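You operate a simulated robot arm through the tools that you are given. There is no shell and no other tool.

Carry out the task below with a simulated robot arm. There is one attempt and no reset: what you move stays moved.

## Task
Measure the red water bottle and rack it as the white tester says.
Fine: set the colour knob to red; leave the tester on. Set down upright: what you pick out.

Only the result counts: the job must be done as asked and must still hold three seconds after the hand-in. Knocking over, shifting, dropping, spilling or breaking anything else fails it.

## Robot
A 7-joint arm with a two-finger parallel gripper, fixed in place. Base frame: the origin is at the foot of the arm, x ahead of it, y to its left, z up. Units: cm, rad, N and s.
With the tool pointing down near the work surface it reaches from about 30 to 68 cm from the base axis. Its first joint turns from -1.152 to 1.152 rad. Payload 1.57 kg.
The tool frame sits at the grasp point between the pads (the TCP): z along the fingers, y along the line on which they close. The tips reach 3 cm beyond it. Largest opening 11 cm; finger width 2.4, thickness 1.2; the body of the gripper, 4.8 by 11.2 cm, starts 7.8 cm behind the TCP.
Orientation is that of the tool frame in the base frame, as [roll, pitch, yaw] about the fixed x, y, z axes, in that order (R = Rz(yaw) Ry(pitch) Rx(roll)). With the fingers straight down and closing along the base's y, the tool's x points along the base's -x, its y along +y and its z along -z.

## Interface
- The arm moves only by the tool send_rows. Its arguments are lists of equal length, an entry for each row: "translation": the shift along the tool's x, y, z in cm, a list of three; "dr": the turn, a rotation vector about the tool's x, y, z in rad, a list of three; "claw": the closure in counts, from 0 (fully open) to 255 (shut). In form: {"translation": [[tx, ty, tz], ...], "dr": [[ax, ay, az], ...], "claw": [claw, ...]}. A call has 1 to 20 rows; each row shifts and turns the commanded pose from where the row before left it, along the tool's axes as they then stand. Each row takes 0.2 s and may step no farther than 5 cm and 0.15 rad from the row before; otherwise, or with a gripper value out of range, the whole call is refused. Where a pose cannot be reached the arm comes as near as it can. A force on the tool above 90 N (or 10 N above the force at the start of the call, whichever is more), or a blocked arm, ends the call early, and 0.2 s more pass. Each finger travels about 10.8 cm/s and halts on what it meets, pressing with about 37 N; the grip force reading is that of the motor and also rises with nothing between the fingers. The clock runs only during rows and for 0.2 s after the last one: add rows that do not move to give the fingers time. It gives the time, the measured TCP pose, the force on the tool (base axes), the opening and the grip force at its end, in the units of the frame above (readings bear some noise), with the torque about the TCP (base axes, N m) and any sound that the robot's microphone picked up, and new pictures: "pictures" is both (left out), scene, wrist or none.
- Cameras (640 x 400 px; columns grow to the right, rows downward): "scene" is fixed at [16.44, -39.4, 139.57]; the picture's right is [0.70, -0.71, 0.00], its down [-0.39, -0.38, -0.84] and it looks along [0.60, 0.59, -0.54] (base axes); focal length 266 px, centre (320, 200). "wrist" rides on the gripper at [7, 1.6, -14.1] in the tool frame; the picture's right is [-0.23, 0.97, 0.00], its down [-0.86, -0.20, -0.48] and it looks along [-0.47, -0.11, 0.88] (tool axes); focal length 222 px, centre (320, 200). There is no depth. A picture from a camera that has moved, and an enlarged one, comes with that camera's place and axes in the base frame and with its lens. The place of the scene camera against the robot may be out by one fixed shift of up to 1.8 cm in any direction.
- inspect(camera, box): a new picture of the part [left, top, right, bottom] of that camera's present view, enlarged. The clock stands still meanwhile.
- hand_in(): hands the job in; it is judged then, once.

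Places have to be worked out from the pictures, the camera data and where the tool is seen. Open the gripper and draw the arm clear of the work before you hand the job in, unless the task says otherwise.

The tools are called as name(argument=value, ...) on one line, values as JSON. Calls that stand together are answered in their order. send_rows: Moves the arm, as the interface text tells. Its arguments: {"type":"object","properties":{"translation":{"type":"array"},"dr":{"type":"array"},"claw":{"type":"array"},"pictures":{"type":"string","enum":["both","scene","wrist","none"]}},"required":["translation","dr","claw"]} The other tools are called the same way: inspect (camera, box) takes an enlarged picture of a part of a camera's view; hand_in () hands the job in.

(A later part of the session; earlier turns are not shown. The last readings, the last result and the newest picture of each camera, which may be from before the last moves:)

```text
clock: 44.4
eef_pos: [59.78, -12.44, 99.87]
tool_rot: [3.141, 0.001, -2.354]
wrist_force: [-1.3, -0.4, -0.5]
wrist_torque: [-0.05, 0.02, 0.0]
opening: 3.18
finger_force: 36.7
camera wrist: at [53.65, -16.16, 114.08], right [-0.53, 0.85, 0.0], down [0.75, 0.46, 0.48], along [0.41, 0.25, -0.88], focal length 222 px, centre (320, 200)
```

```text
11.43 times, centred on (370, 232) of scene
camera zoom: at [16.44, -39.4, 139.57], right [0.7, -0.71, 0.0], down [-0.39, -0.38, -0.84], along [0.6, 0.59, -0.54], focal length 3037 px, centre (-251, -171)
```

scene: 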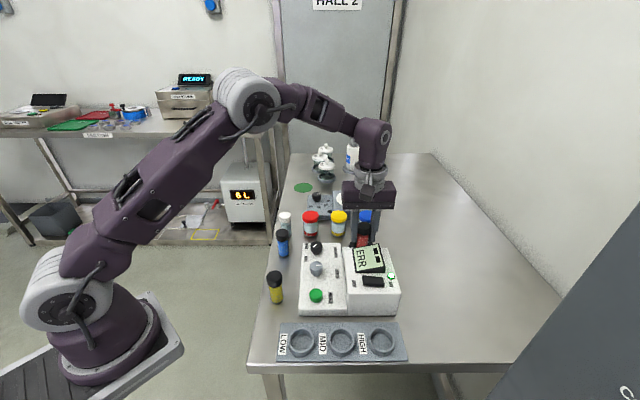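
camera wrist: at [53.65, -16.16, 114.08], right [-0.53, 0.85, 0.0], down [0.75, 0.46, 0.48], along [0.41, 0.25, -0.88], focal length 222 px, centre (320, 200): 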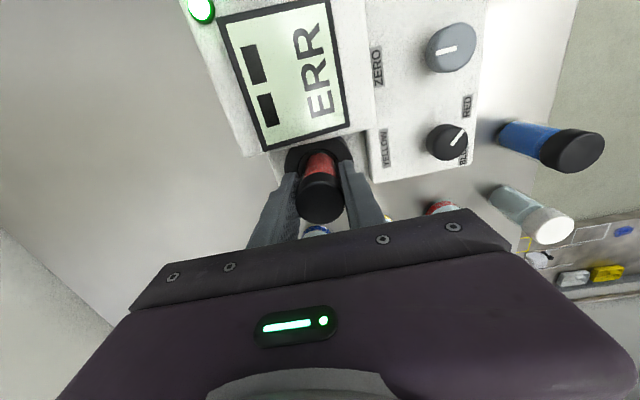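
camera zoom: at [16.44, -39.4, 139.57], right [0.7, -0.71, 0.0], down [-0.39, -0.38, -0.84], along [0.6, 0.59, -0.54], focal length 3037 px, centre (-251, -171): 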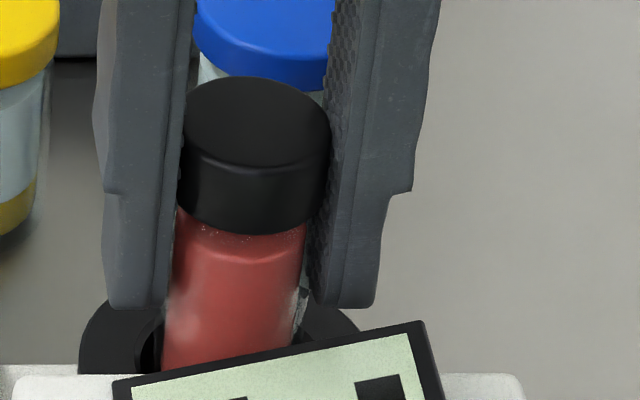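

The vial is entering the bore but sits a little toward one side; I shift (−0.25, −0.15) in tool x/y and lower further in small steps.

send_rows(translation=[[-0.25, -0.15, 0], [0, 0, 0.4], [0, 0, 0.4], [0, 0, 0]], dr=[[0, 0, 0], [0, 0, 0], [0, 0, 0], [0, 0, 0]], claw=[255, 255, 255, 255], pictures="both")

inspect(camera="wrist", box=[285, 125, 355, 185])

inspect(camera="scene", box=[350, 215, 390, 250])

```text
clock: 45.4
eef_pos: [60.09, -12.28, 99.23]
tool_rot: [3.141, 0.0, -2.356]
wrist_force: [-0.2, -0.2, -0.6]
wrist_torque: [0.03, 0.06, -0.01]
opening: 3.17
finger_force: 37.4
camera wrist: at [54.05, -16.03, 113.29], right [-0.53, 0.85, 0.0], down [0.75, 0.46, 0.48], along [0.41, 0.25, -0.88], focal length 222 px, centre (320, 200)
```

scene: 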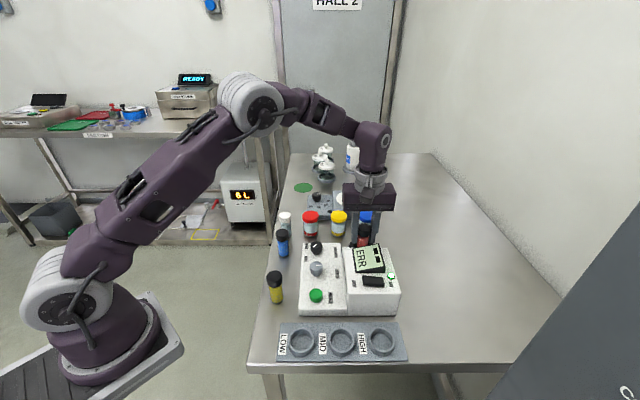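
wrist: 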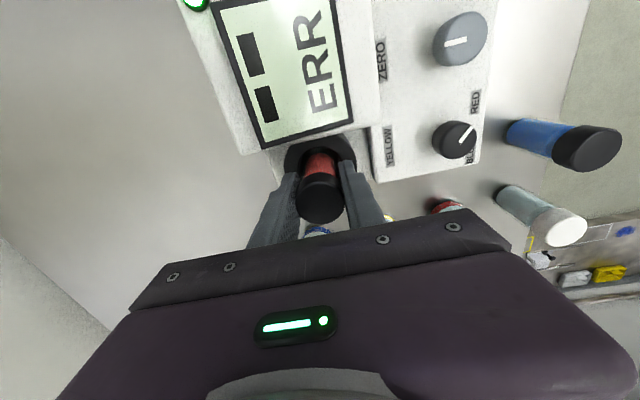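

```text
6.67 times, centred on (320, 155) of wrist
camera zoom: at [54.05, -16.03, 113.29], right [-0.53, 0.85, 0.0], down [0.75, 0.46, 0.48], along [0.41, 0.25, -0.88], focal length 1481 px, centre (320, 500)
```

zoom: 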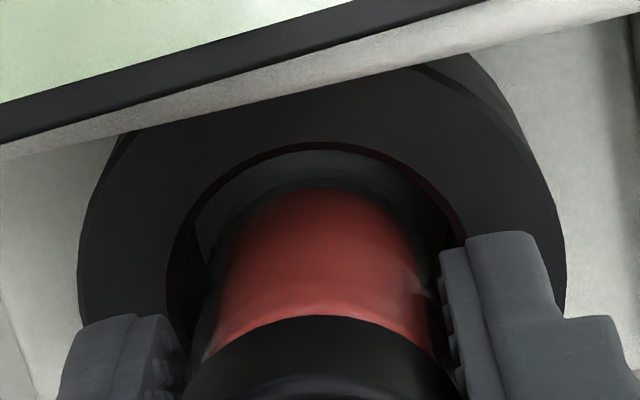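

```text
11.43 times, centred on (370, 232) of scene
camera zoom: at [16.44, -39.4, 139.57], right [0.7, -0.71, 0.0], down [-0.39, -0.38, -0.84], along [0.6, 0.59, -0.54], focal length 3037 px, centre (-251, -171)
```

zoom: 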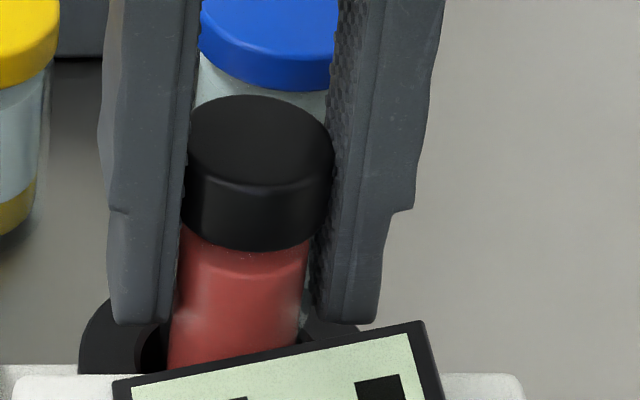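

Well centred now and inside the bore with no contact force. I lower the rest in small steps until contact.

send_rows(translation=[[0, 0, 0.3], [0, 0, 0.3], [0, 0, 0.3], [0, 0, 0]], dr=[[0, 0, 0], [0, 0, 0], [0, 0, 0], [0, 0, 0]], claw=[255, 255, 255, 255], pictures="both")

inspect(camera="scene", box=[350, 215, 390, 250])

```text
clock: 46.4
eef_pos: [60.07, -12.29, 98.18]
tool_rot: [-3.141, 0.001, -2.355]
wrist_force: [-0.4, 0.5, -1.1]
wrist_torque: [0.01, 0.01, 0.02]
opening: 3.17
finger_force: 36.6
camera wrist: at [54.05, -15.99, 112.37], right [-0.53, 0.85, 0.0], down [0.75, 0.46, 0.48], along [0.41, 0.25, -0.88], focal length 222 px, centre (320, 200)
```

scene: 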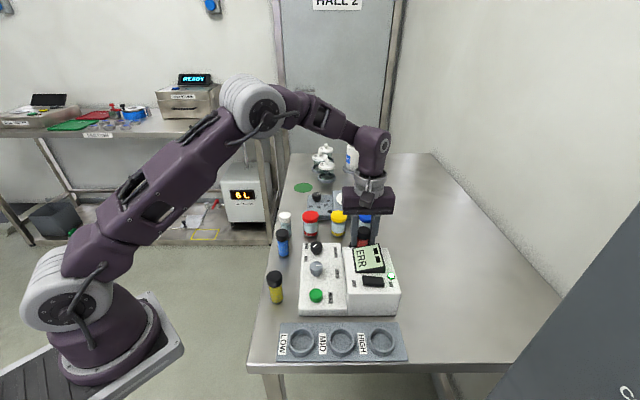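
wrist: 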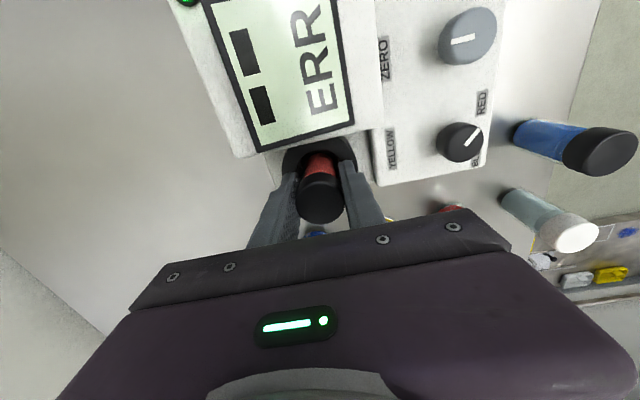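

```text
11.43 times, centred on (370, 232) of scene
camera zoom: at [16.44, -39.4, 139.57], right [0.7, -0.71, 0.0], down [-0.39, -0.38, -0.84], along [0.6, 0.59, -0.54], focal length 3037 px, centre (-251, -171)
```

zoom: 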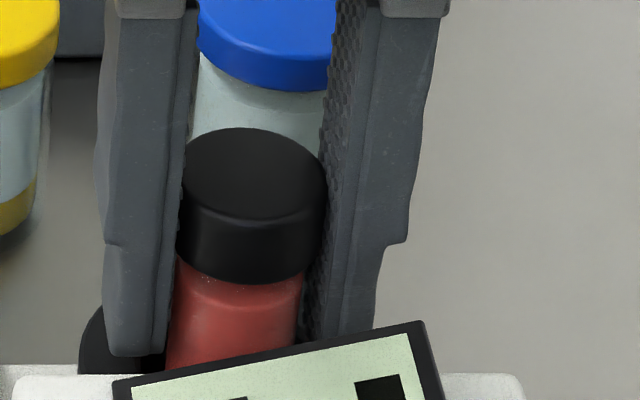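

No contact yet at z 98.2. I continue in 1.5 mm steps.

send_rows(translation=[[0, 0, 0.15], [0, 0, 0.15], [0, 0, 0]], dr=[[0, 0, 0], [0, 0, 0], [0, 0, 0]], claw=[255, 255, 255], pictures="wrist")

inspect(camera="wrist", box=[270, 125, 370, 225])

```text
clock: 47.2
eef_pos: [60.19, -12.34, 97.91]
tool_rot: [-3.141, 0.0, -2.354]
wrist_force: [-0.1, -0.6, -1.0]
wrist_torque: [-0.01, -0.01, 0.02]
opening: 3.18
finger_force: 37.0
camera wrist: at [54.03, -16.07, 112.1], right [-0.53, 0.85, 0.0], down [0.75, 0.46, 0.48], along [0.41, 0.25, -0.88], focal length 222 px, centre (320, 200)
```

wrist: 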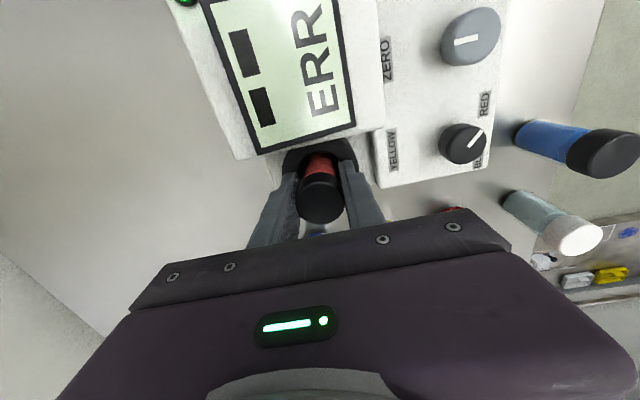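

```text
4.00 times, centred on (320, 175) of wrist
camera zoom: at [54.03, -16.07, 112.1], right [-0.53, 0.85, 0.0], down [0.75, 0.46, 0.48], along [0.41, 0.25, -0.88], focal length 888 px, centre (320, 300)
```

zoom: 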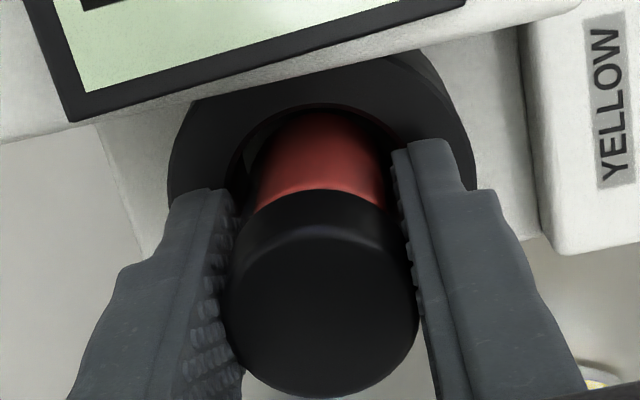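

Still free of contact at z 97.9. I go on with 1 mm steps, checking force.

send_rows(translation=[[0, 0, 0.1], [0, 0, 0.1], [0, 0, 0.1], [0, 0, 0]], dr=[[0, 0, 0], [0, 0, 0], [0, 0, 0], [0, 0, 0]], claw=[255, 255, 255, 255], pictures="scene")

inspect(camera="scene", box=[350, 215, 390, 250])

```text
clock: 48.2
eef_pos: [60.16, -12.29, 97.66]
tool_rot: [3.141, -0.001, -2.353]
wrist_force: [-0.6, 0.1, -0.8]
wrist_torque: [0.0, -0.02, -0.02]
opening: 3.19
finger_force: 37.1
```

scene: 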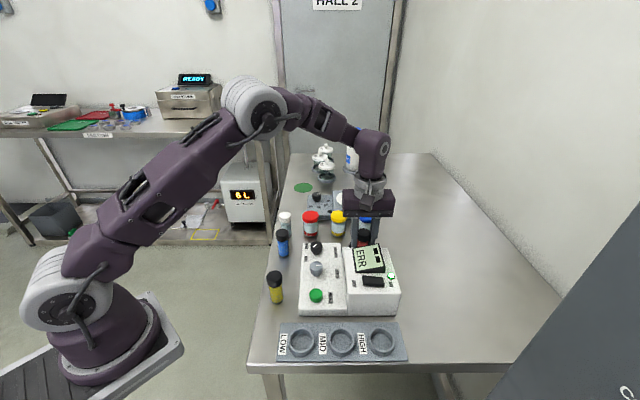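

```text
11.43 times, centred on (370, 232) of scene
camera zoom: at [16.44, -39.4, 139.57], right [0.7, -0.71, 0.0], down [-0.39, -0.38, -0.84], along [0.6, 0.59, -0.54], focal length 3037 px, centre (-251, -171)
```

zoom: 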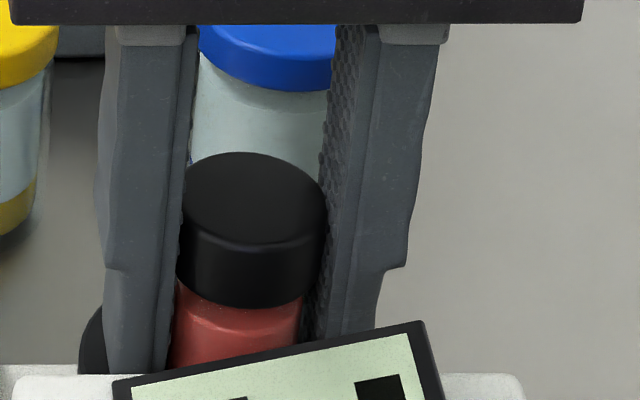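

Still free. Two or three more millimetres in 1 mm steps until a contact force shows.

send_rows(translation=[[0, 0, 0.1], [0, 0, 0.1], [0, 0, 0.1], [0, 0, 0]], dr=[[0, 0, 0], [0, 0, 0], [0, 0, 0], [0, 0, 0]], claw=[255, 255, 255, 255], pictures="wrist")

inspect(camera="wrist", box=[270, 125, 370, 225])

```text
clock: 49.2
eef_pos: [60.24, -12.28, 97.5]
tool_rot: [-3.137, 0.001, -2.355]
wrist_force: [-7.9, -0.2, 41.2]
wrist_torque: [0.51, 1.06, 0.02]
opening: 3.18
finger_force: 37.0
camera wrist: at [53.99, -16.04, 111.67], right [-0.53, 0.85, 0.0], down [0.74, 0.47, 0.48], along [0.41, 0.25, -0.88], focal length 222 px, centre (320, 200)
```

wrist: 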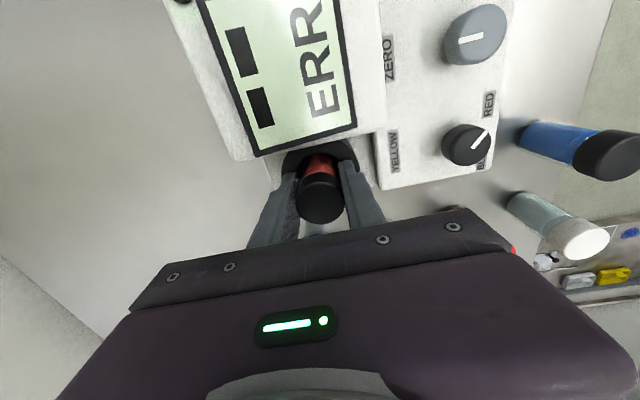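

```text
4.00 times, centred on (320, 175) of wrist
camera zoom: at [53.99, -16.04, 111.67], right [-0.53, 0.85, 0.0], down [0.74, 0.47, 0.48], along [0.41, 0.25, -0.88], focal length 888 px, centre (320, 300)
```

zoom: 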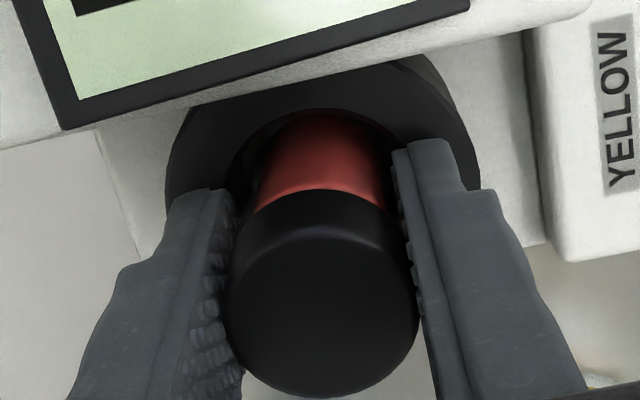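

A 41 N contact appeared, and its torque points to one fingertip touching the ring rim, so the vial must be within a millimetre or two of the floor. I relieve the load and open the fingers gently.

send_rows(translation=[[0, 0, -0.2], [0, 0, 0], [0, 0, 0], [0, 0, 0], [0, 0, 0]], dr=[[0, 0, 0], [0, 0, 0], [0, 0, 0], [0, 0, 0], [0, 0, 0]], claw=[255, 255, 170, 150, 130], pictures="both")

inspect(camera="wrist", box=[270, 125, 370, 225])

inspect(camera="scene", box=[350, 215, 390, 250])

```text
clock: 50.4
eef_pos: [60.0, -12.22, 97.4]
tool_rot: [3.137, -0.001, -2.354]
wrist_force: [-7.8, 2.8, 21.7]
wrist_torque: [-0.33, -0.31, -0.21]
opening: 4.78
finger_force: 0.0
camera wrist: at [53.96, -15.97, 111.69], right [-0.53, 0.85, 0.0], down [0.75, 0.46, 0.48], along [0.4, 0.25, -0.88], focal length 222 px, centre (320, 200)
```

scene: 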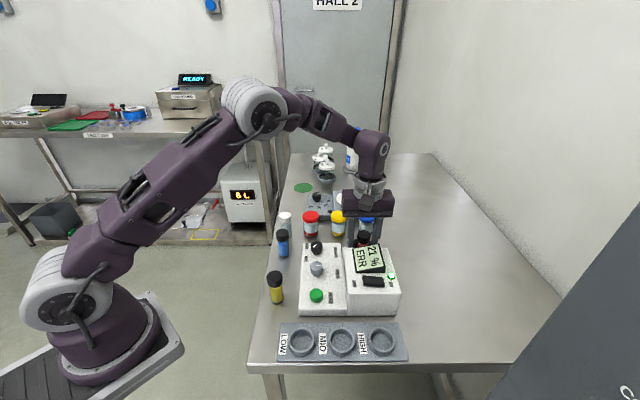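
wrist: 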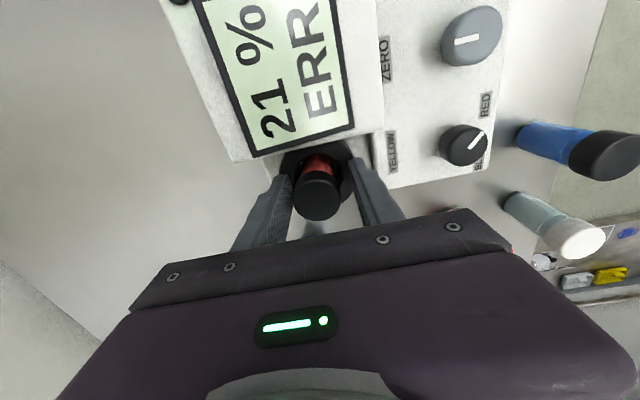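

```text
4.00 times, centred on (320, 175) of wrist
camera zoom: at [53.96, -15.97, 111.69], right [-0.53, 0.85, 0.0], down [0.75, 0.46, 0.48], along [0.4, 0.25, -0.88], focal length 888 px, centre (320, 300)
```

zoom: 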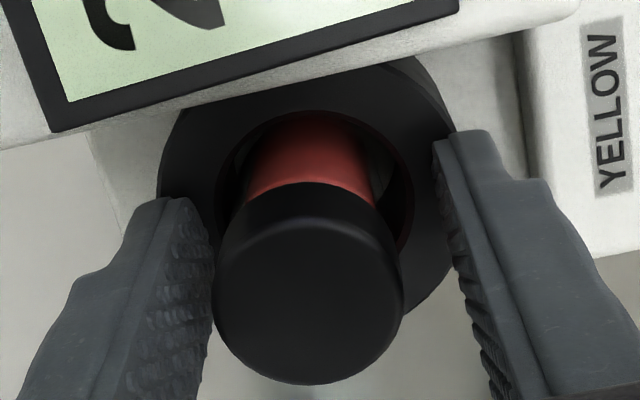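

```text
11.43 times, centred on (370, 232) of scene
camera zoom: at [16.38, -39.39, 139.59], right [0.7, -0.71, 0.0], down [-0.39, -0.38, -0.84], along [0.6, 0.59, -0.54], focal length 3037 px, centre (-251, -171)
```

zoom: 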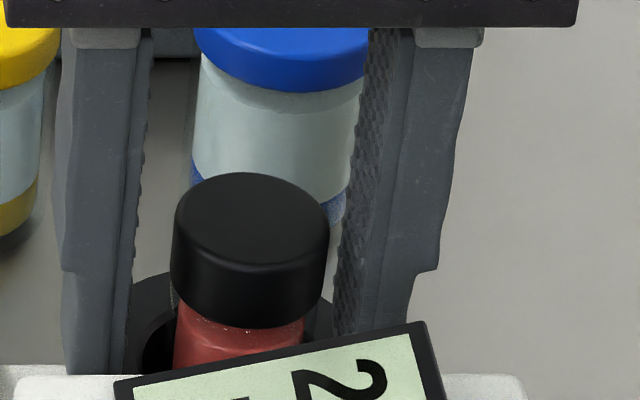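

The vial stands in the well and the display now shows "21 %" live above the old ERR. I raise the gripper straight up clear of the vial.

send_rows(translation=[[0, 0, -0.4], [0, 0, -1.0], [0, 0, -3.0], [0, 0, -4.0], [0, 0, -3.0], [0, 0, 0]], dr=[[0, 0, 0], [0, 0, 0], [0, 0, 0], [0, 0, 0], [0, 0, 0], [0, 0, 0]], claw=[125, 120, 116, 116, 116, 116], pictures="both")

inspect(camera="wrist", box=[220, 20, 400, 220])

inspect(camera="scene", box=[330, 200, 410, 290])

```text
clock: 51.8
eef_pos: [60.32, -12.36, 108.87]
tool_rot: [3.14, 0.0, -2.354]
wrist_force: [0.3, 0.4, -0.2]
wrist_torque: [-0.04, -0.01, -0.02]
opening: 6.0
finger_force: 0.0
camera wrist: at [54.14, -16.01, 123.18], right [-0.53, 0.85, 0.0], down [0.75, 0.46, 0.48], along [0.41, 0.25, -0.88], focal length 222 px, centre (320, 200)
```

scene: 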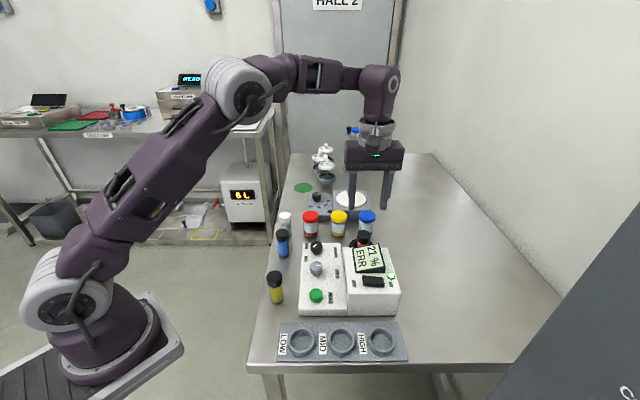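
wrist: 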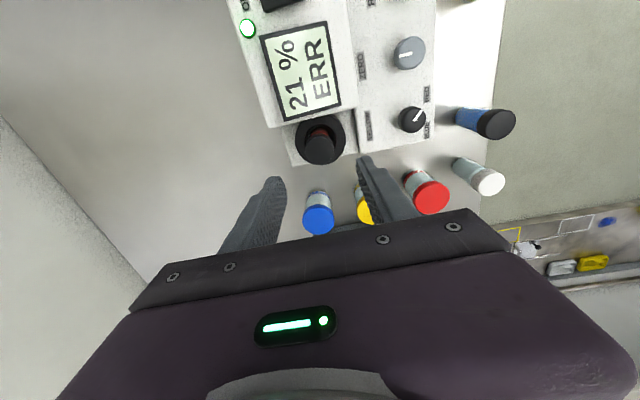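

```text
2.00 times, centred on (310, 120) of wrist
camera zoom: at [54.14, -16.01, 123.18], right [-0.53, 0.85, 0.0], down [0.75, 0.46, 0.48], along [0.41, 0.25, -0.88], focal length 444 px, centre (340, 360)
```

zoom: 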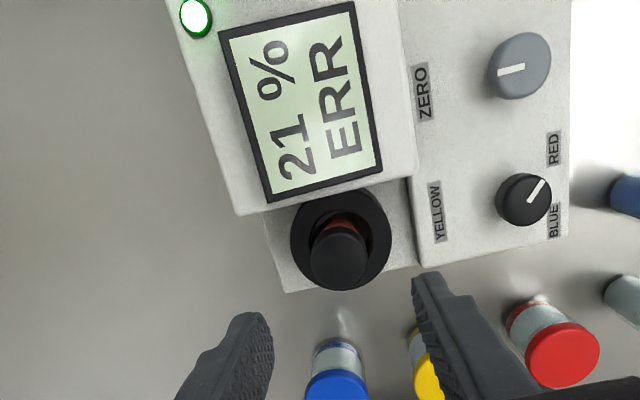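

```text
4.44 times, centred on (370, 245) of scene
camera zoom: at [16.44, -39.4, 139.57], right [0.7, -0.71, 0.0], down [-0.39, -0.38, -0.84], along [0.6, 0.59, -0.54], focal length 1181 px, centre (98, 0)
```

zoom: 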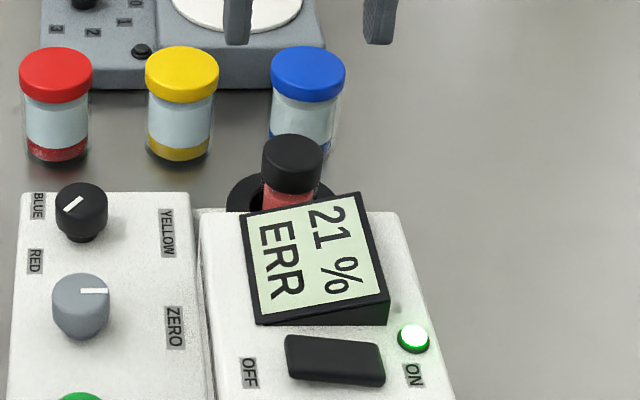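

The red vial is properly seated. I go press READ: closed fingers to (42.2, -13.75), stopping above the button.

send_rows(translation=[[3.44, 2.96, 0], [3.44, 2.96, 0], [3.44, 2.96, 0], [3.44, 2.96, 0], [0, 0, 4.0], [0, 0, 4.0], [0, 0, 0]], dr=[[0, 0, 0], [0, 0, 0], [0, 0, 0], [0, 0, 0], [0, 0, 0], [0, 0, 0], [0, 0, 0]], claw=[255, 255, 255, 255, 255, 255, 255], pictures="wrist")

inspect(camera="wrist", box=[240, 80, 400, 220])

```text
clock: 53.4
eef_pos: [42.02, -13.73, 101.05]
tool_rot: [-3.14, 0.0, -2.355]
wrist_force: [0.6, 0.0, -0.2]
wrist_torque: [0.0, -0.02, 0.0]
opening: 0.0
finger_force: 21.5
camera wrist: at [35.91, -17.47, 115.18], right [-0.53, 0.85, 0.0], down [0.74, 0.46, 0.48], along [0.41, 0.25, -0.88], focal length 222 px, centre (320, 200)
```

wrist: 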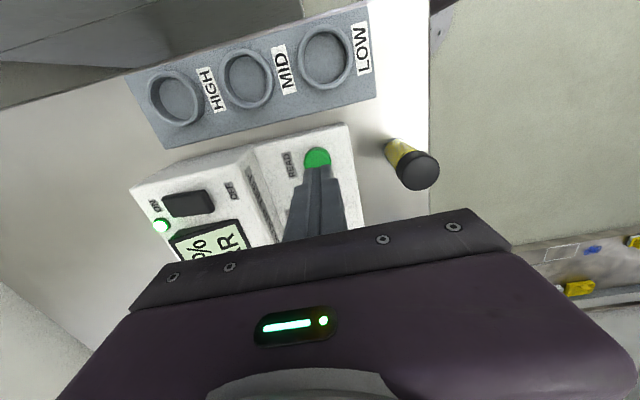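

```text
2.86 times, centred on (320, 150) of wrist
camera zoom: at [35.91, -17.47, 115.18], right [-0.53, 0.85, 0.0], down [0.74, 0.46, 0.48], along [0.41, 0.25, -0.88], focal length 635 px, centre (320, 343)
```

zoom: 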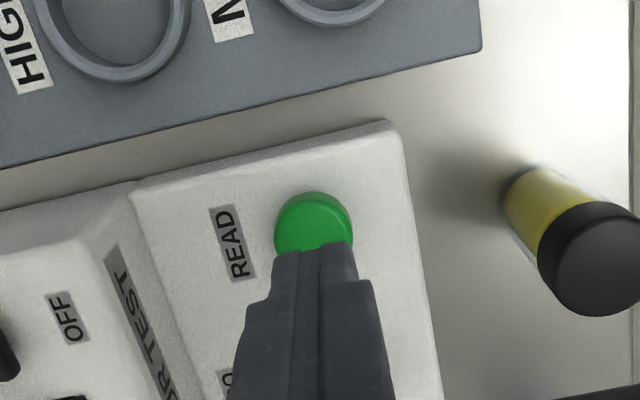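

Over READ again. I press down to the same depth as before (z ≈ 96.3) and view the display.

send_rows(translation=[[-0.1, 0, 2.5], [0, 0, 1.4], [0, 0, 0.4], [0, 0, 0.3], [0, 0, 0.2], [0, 0, 0]], dr=[[0, 0, 0], [0, 0, 0], [0, 0, 0], [0, 0, 0], [0, 0, 0], [0, 0, 0]], claw=[255, 255, 255, 255, 255, 255], pictures="scene")

inspect(camera="scene", box=[310, 230, 410, 310])

```text
clock: 54.8
eef_pos: [42.2, -13.5, 96.15]
tool_rot: [-3.14, 0.0, -2.355]
wrist_force: [-3.5, -0.1, 31.7]
wrist_torque: [0.02, 0.09, 0.06]
opening: 0.0
finger_force: 21.1
heard: click
```

scene: 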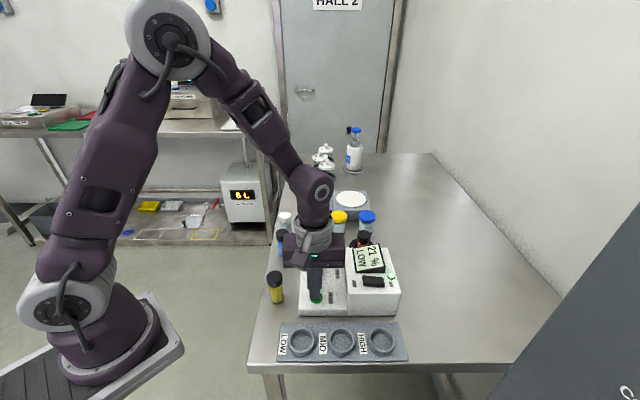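

```text
5.00 times, centred on (360, 270) of scene
camera zoom: at [16.39, -39.39, 139.59], right [0.7, -0.71, 0.0], down [-0.39, -0.38, -0.84], along [0.6, 0.59, -0.54], focal length 1328 px, centre (120, -150)
```

zoom: 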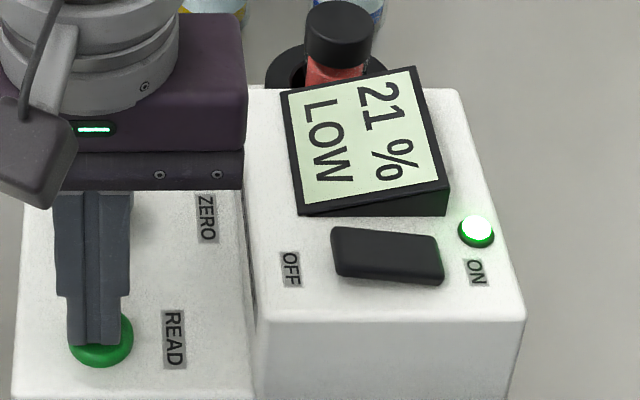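

Display: "21 %" and "LOW". Since the live percentage depends on a correct zero, I intend to verify it with the clear (white-cap) bottle. First I'll take the red vial out: lift off and return above the well with fingers 6 cm open.

send_rows(translation=[[0, 0, -1.5], [0, 0, -4.0], [0, 0, -4.0], [0, 0, -3.0], [-3.4, -2.96, 0], [-3.4, -2.96, 0], [-3.4, -2.96, 0], [-3.4, -2.96, 0], [0, 0, 0]], dr=[[0, 0, 0], [0, 0, 0], [0, 0, 0], [0, 0, 0], [0, 0, 0], [0, 0, 0], [0, 0, 0], [0, 0, 0], [0, 0, 0]], claw=[255, 255, 255, 200, 116, 116, 116, 116, 116], pictures="both")

inspect(camera="wrist", box=[260, 100, 380, 220])

inspect(camera="scene", box=[250, 230, 420, 370])

```text
clock: 56.8
eef_pos: [60.1, -12.51, 108.49]
tool_rot: [3.139, -0.001, -2.354]
wrist_force: [1.1, 1.5, -0.3]
wrist_torque: [-0.01, 0.02, 0.01]
opening: 6.0
finger_force: 0.1
camera wrist: at [54.03, -16.25, 122.7], right [-0.53, 0.85, 0.0], down [0.75, 0.46, 0.48], along [0.41, 0.25, -0.88], focal length 222 px, centre (320, 200)
```

scene: 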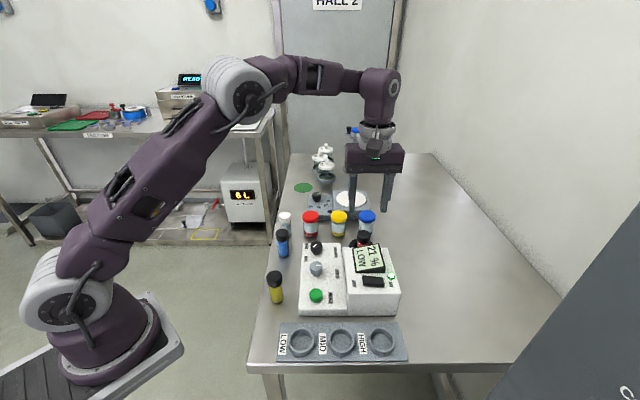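
wrist: 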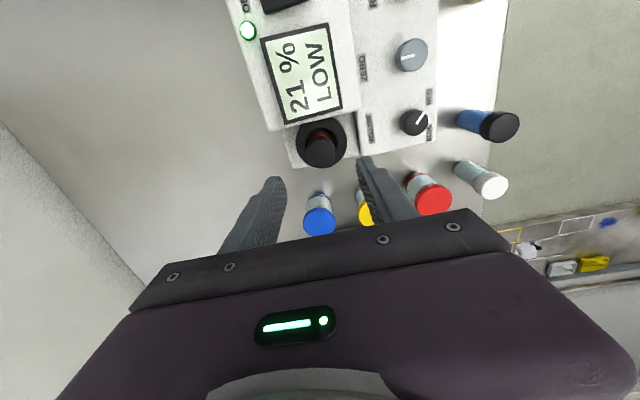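

```text
3.33 times, centred on (320, 160) of wrist
camera zoom: at [54.03, -16.25, 122.7], right [-0.53, 0.85, 0.0], down [0.75, 0.46, 0.48], along [0.41, 0.25, -0.88], focal length 740 px, centre (320, 333)
```

zoom: 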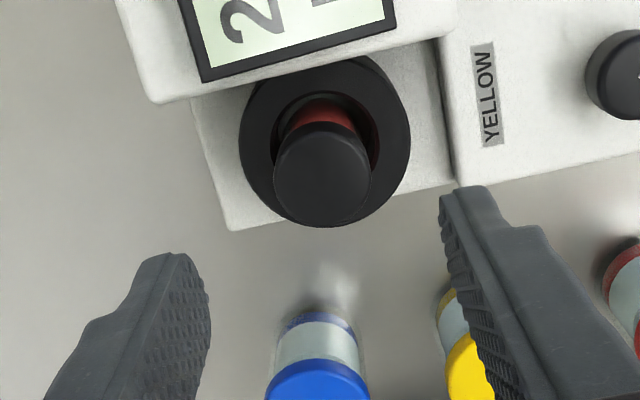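

```text
2.86 times, centred on (335, 300) of scene
camera zoom: at [16.44, -39.4, 139.57], right [0.7, -0.71, 0.0], down [-0.39, -0.38, -0.84], along [0.6, 0.59, -0.54], focal length 759 px, centre (277, -86)
```

zoom: 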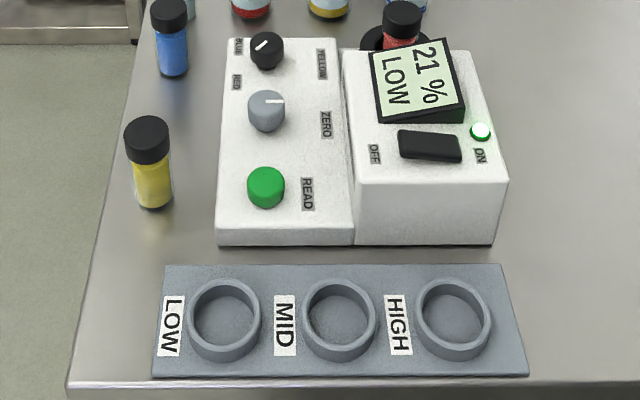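

The cap centre is at about (60.27, -12.3). I shift 2 mm and descend to TCP z ≈ 98.0 with open fingers around the cap.

send_rows(translation=[[-0.2, 0.03, 2.0], [0, 0, 4.0], [0, 0, 2.5], [0, 0, 1.5], [0, 0, 0]], dr=[[0, 0, 0], [0, 0, 0], [0, 0, 0], [0, 0, 0], [0, 0, 0]], claw=[116, 116, 116, 116, 116], pictures="both")

inspect(camera="wrist", box=[260, 120, 380, 220])

inspect(camera="scene", box=[340, 200, 400, 260])

```text
clock: 58.0
eef_pos: [60.22, -12.17, 98.6]
tool_rot: [3.14, 0.0, -2.356]
wrist_force: [0.3, -0.2, -0.5]
wrist_torque: [-0.02, -0.01, 0.0]
opening: 6.01
finger_force: 0.0
camera wrist: at [54.1, -15.93, 112.69], right [-0.53, 0.85, 0.0], down [0.75, 0.46, 0.48], along [0.41, 0.25, -0.88], focal length 222 px, centre (320, 200)
```

scene: 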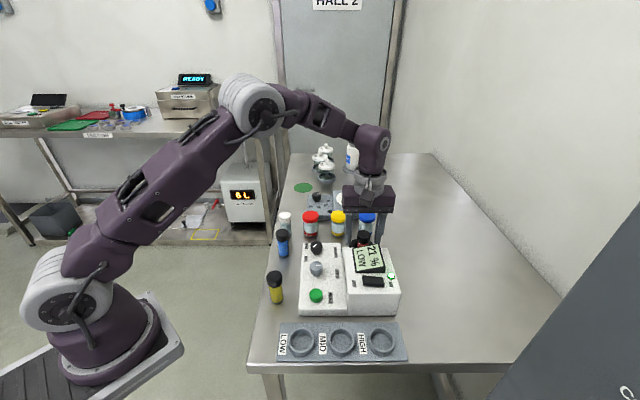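
wrist: 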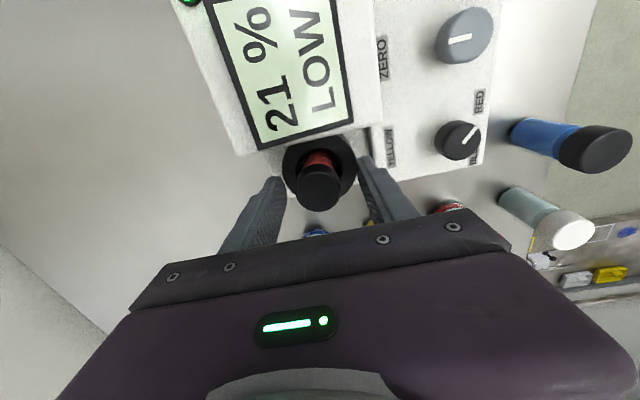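

```text
4.00 times, centred on (320, 170) of wrist
camera zoom: at [54.1, -15.93, 112.69], right [-0.53, 0.85, 0.0], down [0.75, 0.46, 0.48], along [0.41, 0.25, -0.88], focal length 888 px, centre (320, 320)
```

zoom: 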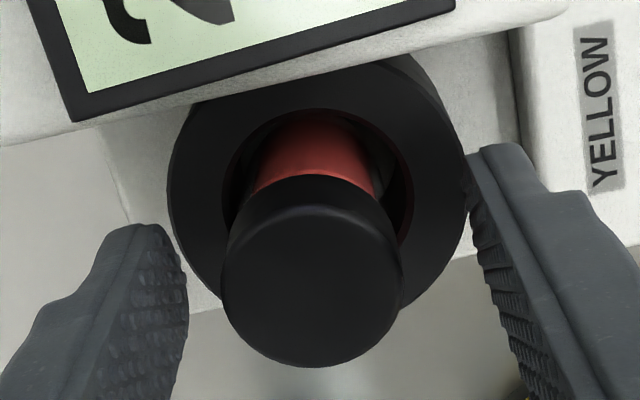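

```text
6.67 times, centred on (370, 230) of scene
camera zoom: at [16.44, -39.4, 139.57], right [0.7, -0.71, 0.0], down [-0.39, -0.38, -0.84], along [0.6, 0.59, -0.54], focal length 1771 px, centre (-13, 0)
```

zoom: 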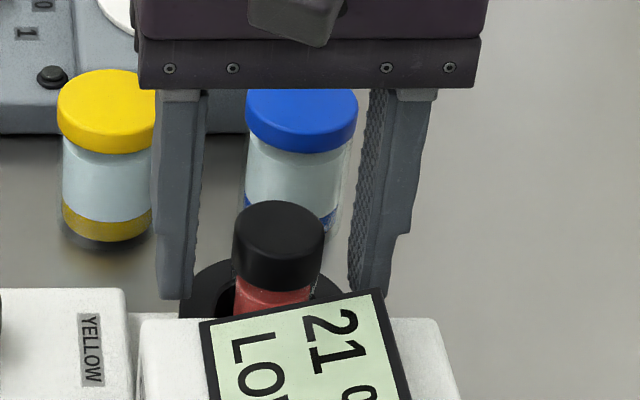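

Tool x is aligned; I shift −1.5 mm in tool y, lower 6 mm, and close on the cap.

send_rows(translation=[[0, -0.15, 0.3], [0, 0, 0.3], [0, 0, 0], [0, 0, 0], [0, 0, 0], [0, 0, 0]], dr=[[0, 0, 0], [0, 0, 0], [0, 0, 0], [0, 0, 0], [0, 0, 0], [0, 0, 0]], claw=[116, 116, 150, 190, 255, 255], pictures="wrist")

inspect(camera="wrist", box=[260, 120, 380, 220])

```text
clock: 59.4
eef_pos: [60.37, -12.23, 97.79]
tool_rot: [-3.14, 0.0, -2.357]
wrist_force: [1.1, 0.2, -0.3]
wrist_torque: [0.04, -0.02, 0.04]
opening: 3.2
finger_force: 37.2
camera wrist: at [54.22, -15.99, 112.08], right [-0.53, 0.85, 0.0], down [0.75, 0.46, 0.48], along [0.41, 0.25, -0.88], focal length 222 px, centre (320, 200)
```

wrist: 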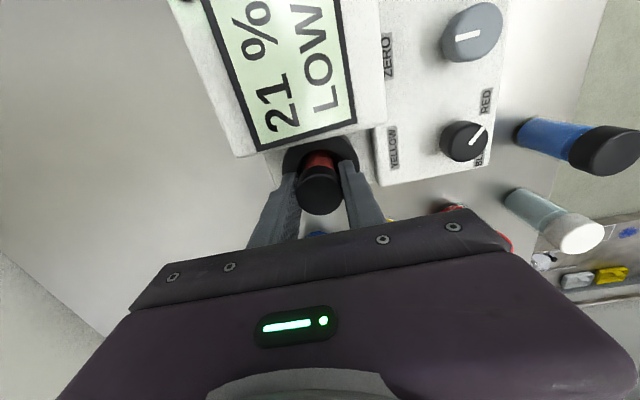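

```text
4.00 times, centred on (320, 170) of wrist
camera zoom: at [54.22, -15.99, 112.08], right [-0.53, 0.85, 0.0], down [0.75, 0.46, 0.48], along [0.41, 0.25, -0.88], focal length 888 px, centre (320, 320)
```

zoom: 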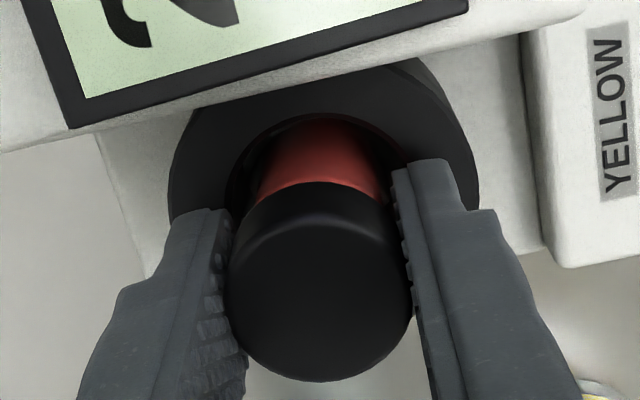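

Gripped. I lift straight up out of the well and carry the vial at z ≈ 111 toward above the LOW slot, judged at about (34.15, -18.1).

send_rows(translation=[[0, 0, -0.5], [0, 0, -1.5], [0, 0, -3.5], [0, 0, -4.0], [0, 0, -4.0], [3.78, 2.39, 0], [3.78, 2.39, 0], [3.78, 2.39, 0], [3.78, 2.39, 0], [3.78, 2.39, 0], [3.78, 2.39, 0], [0, 0, 0]], dr=[[0, 0, 0], [0, 0, 0], [0, 0, 0], [0, 0, 0], [0, 0, 0], [0, 0, 0], [0, 0, 0], [0, 0, 0], [0, 0, 0], [0, 0, 0], [0, 0, 0], [0, 0, 0]], claw=[255, 255, 255, 255, 255, 255, 255, 255, 255, 255, 255, 255], pictures="both")

inspect(camera="wrist", box=[240, 60, 400, 220])

inspect(camera="scene", box=[250, 230, 420, 370])

```text
clock: 62.0
eef_pos: [34.03, -18.24, 111.45]
tool_rot: [3.142, 0.0, -2.355]
wrist_force: [-1.1, 0.2, -1.2]
wrist_torque: [0.01, -0.01, 0.0]
opening: 3.19
finger_force: 36.6
camera wrist: at [28.02, -22.01, 125.59], right [-0.53, 0.85, 0.0], down [0.74, 0.46, 0.48], along [0.41, 0.25, -0.88], focal length 222 px, centre (320, 200)
```

scene: 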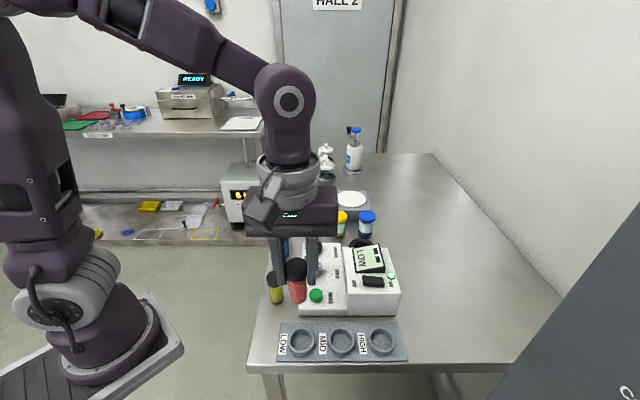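
wrist: 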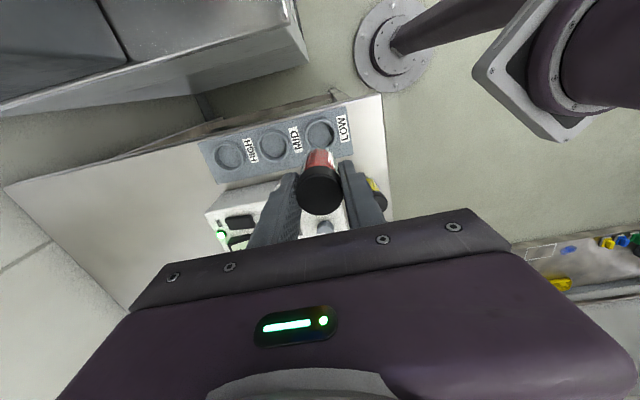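

```text
2.50 times, centred on (320, 140) of wrist
camera zoom: at [28.02, -22.01, 125.59], right [-0.53, 0.85, 0.0], down [0.74, 0.46, 0.48], along [0.41, 0.25, -0.88], focal length 555 px, centre (320, 350)
```

zoom: 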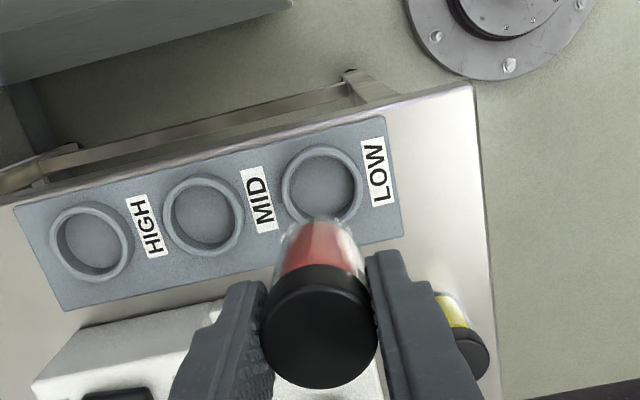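

```text
2.86 times, centred on (335, 300) of scene
camera zoom: at [16.44, -39.4, 139.57], right [0.7, -0.71, 0.0], down [-0.39, -0.38, -0.84], along [0.6, 0.59, -0.54], focal length 759 px, centre (277, -86)
```

zoom: 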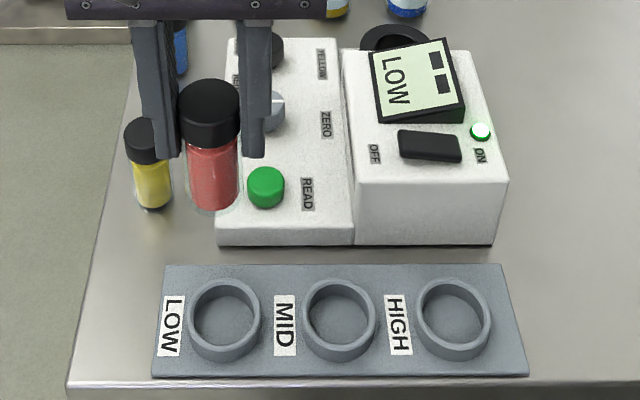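

LOW ring centre appears right below the tool axis (seen (321,184), expected (320,185)). I lower until the vial bottom is just above the ring.

send_rows(translation=[[0, 0, 4.0], [0, 0, 4.0], [0, 0, 3.0], [0, 0, 1.2], [0, 0, 0]], dr=[[0, 0, 0], [0, 0, 0], [0, 0, 0], [0, 0, 0], [0, 0, 0]], claw=[255, 255, 255, 255, 255], pictures="both")

inspect(camera="wrist", box=[275, 115, 365, 195])

inspect(camera="scene", box=[260, 280, 350, 370])

```text
clock: 63.2
eef_pos: [34.28, -18.16, 99.32]
tool_rot: [3.141, 0.0, -2.354]
wrist_force: [0.3, 0.4, -0.3]
wrist_torque: [-0.02, 0.01, 0.03]
opening: 3.18
finger_force: 37.2
camera wrist: at [28.07, -21.94, 113.42], right [-0.53, 0.85, 0.0], down [0.74, 0.46, 0.48], along [0.41, 0.25, -0.88], focal length 222 px, centre (320, 200)
```

scene: 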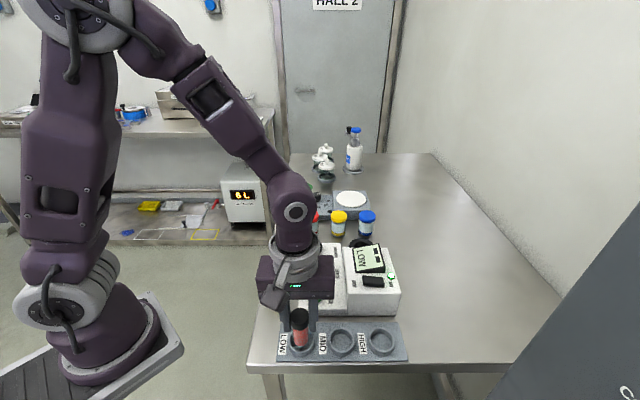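
wrist: 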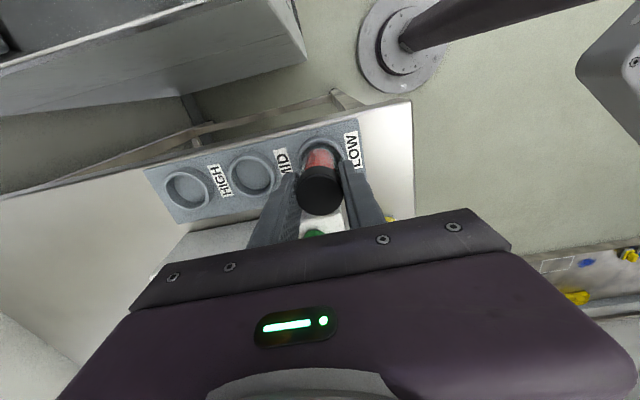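

```text
5.00 times, centred on (320, 155) of wrist
camera zoom: at [28.07, -21.94, 113.42], right [-0.53, 0.85, 0.0], down [0.74, 0.46, 0.48], along [0.41, 0.25, -0.88], focal length 1111 px, centre (320, 425)
```

zoom: 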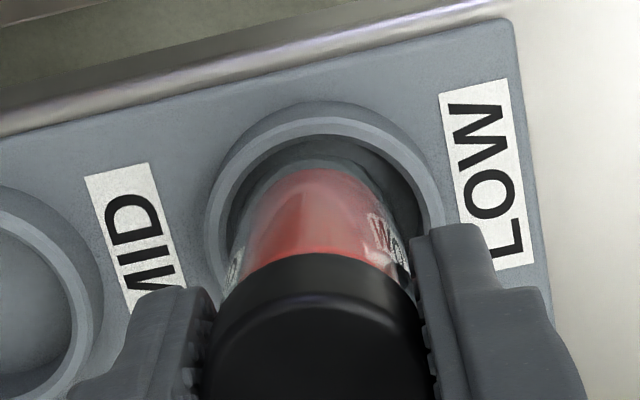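

```text
4.44 times, centred on (305, 325) of scene
camera zoom: at [16.44, -39.41, 139.57], right [0.7, -0.71, 0.0], down [-0.39, -0.38, -0.84], along [0.6, 0.59, -0.54], focal length 1181 px, centre (387, -356)
```

zoom: 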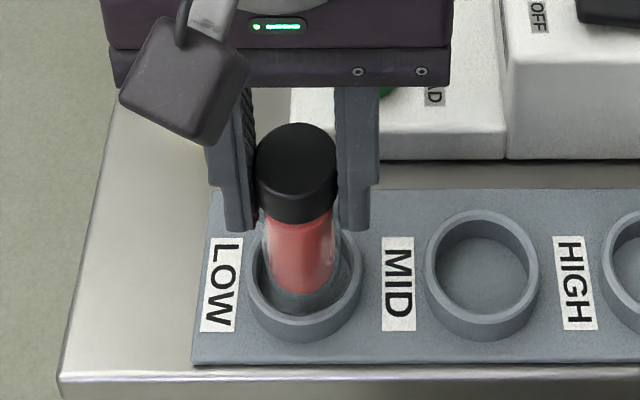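

Nicely centred over the LOW ring. I lower it in, slowing for contact.

send_rows(translation=[[0, 0.08, 0.5], [0, 0, 0.5], [0, 0, 0.5], [0, 0, 0.3], [0, 0, 0.2], [0, 0, 0]], dr=[[0, 0, 0], [0, 0, 0], [0, 0, 0], [0, 0, 0], [0, 0, 0], [0, 0, 0]], claw=[255, 255, 255, 255, 255, 255], pictures="both")

inspect(camera="scene", box=[270, 300, 340, 370])

```text
clock: 64.6
eef_pos: [34.12, -18.14, 97.31]
tool_rot: [3.141, 0.0, -2.353]
wrist_force: [3.6, -0.2, 0.0]
wrist_torque: [0.02, -0.18, 0.01]
opening: 3.15
finger_force: 36.6
camera wrist: at [27.98, -21.89, 111.46], right [-0.53, 0.85, 0.0], down [0.74, 0.46, 0.48], along [0.41, 0.25, -0.88], focal length 222 px, centre (320, 200)
```

scene: 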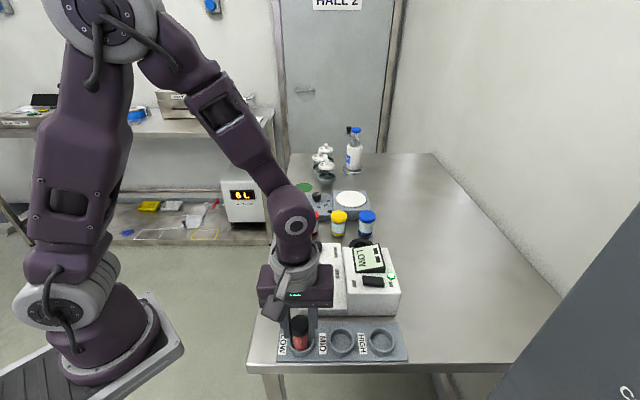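
wrist: 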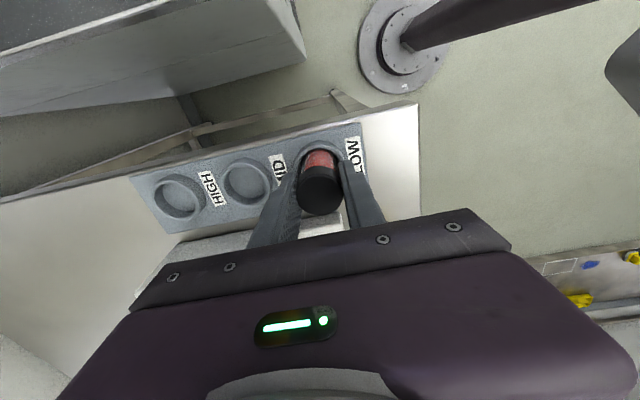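

```text
5.71 times, centred on (305, 335) of scene
camera zoom: at [16.45, -39.4, 139.57], right [0.7, -0.71, 0.0], down [-0.39, -0.38, -0.84], along [0.6, 0.59, -0.54], focal length 1518 px, centre (406, -571)
```

zoom: 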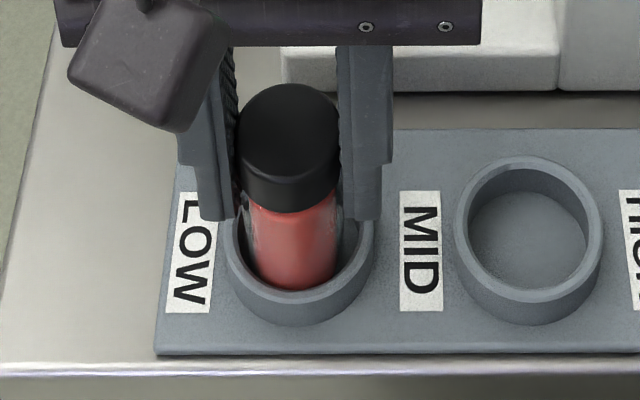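

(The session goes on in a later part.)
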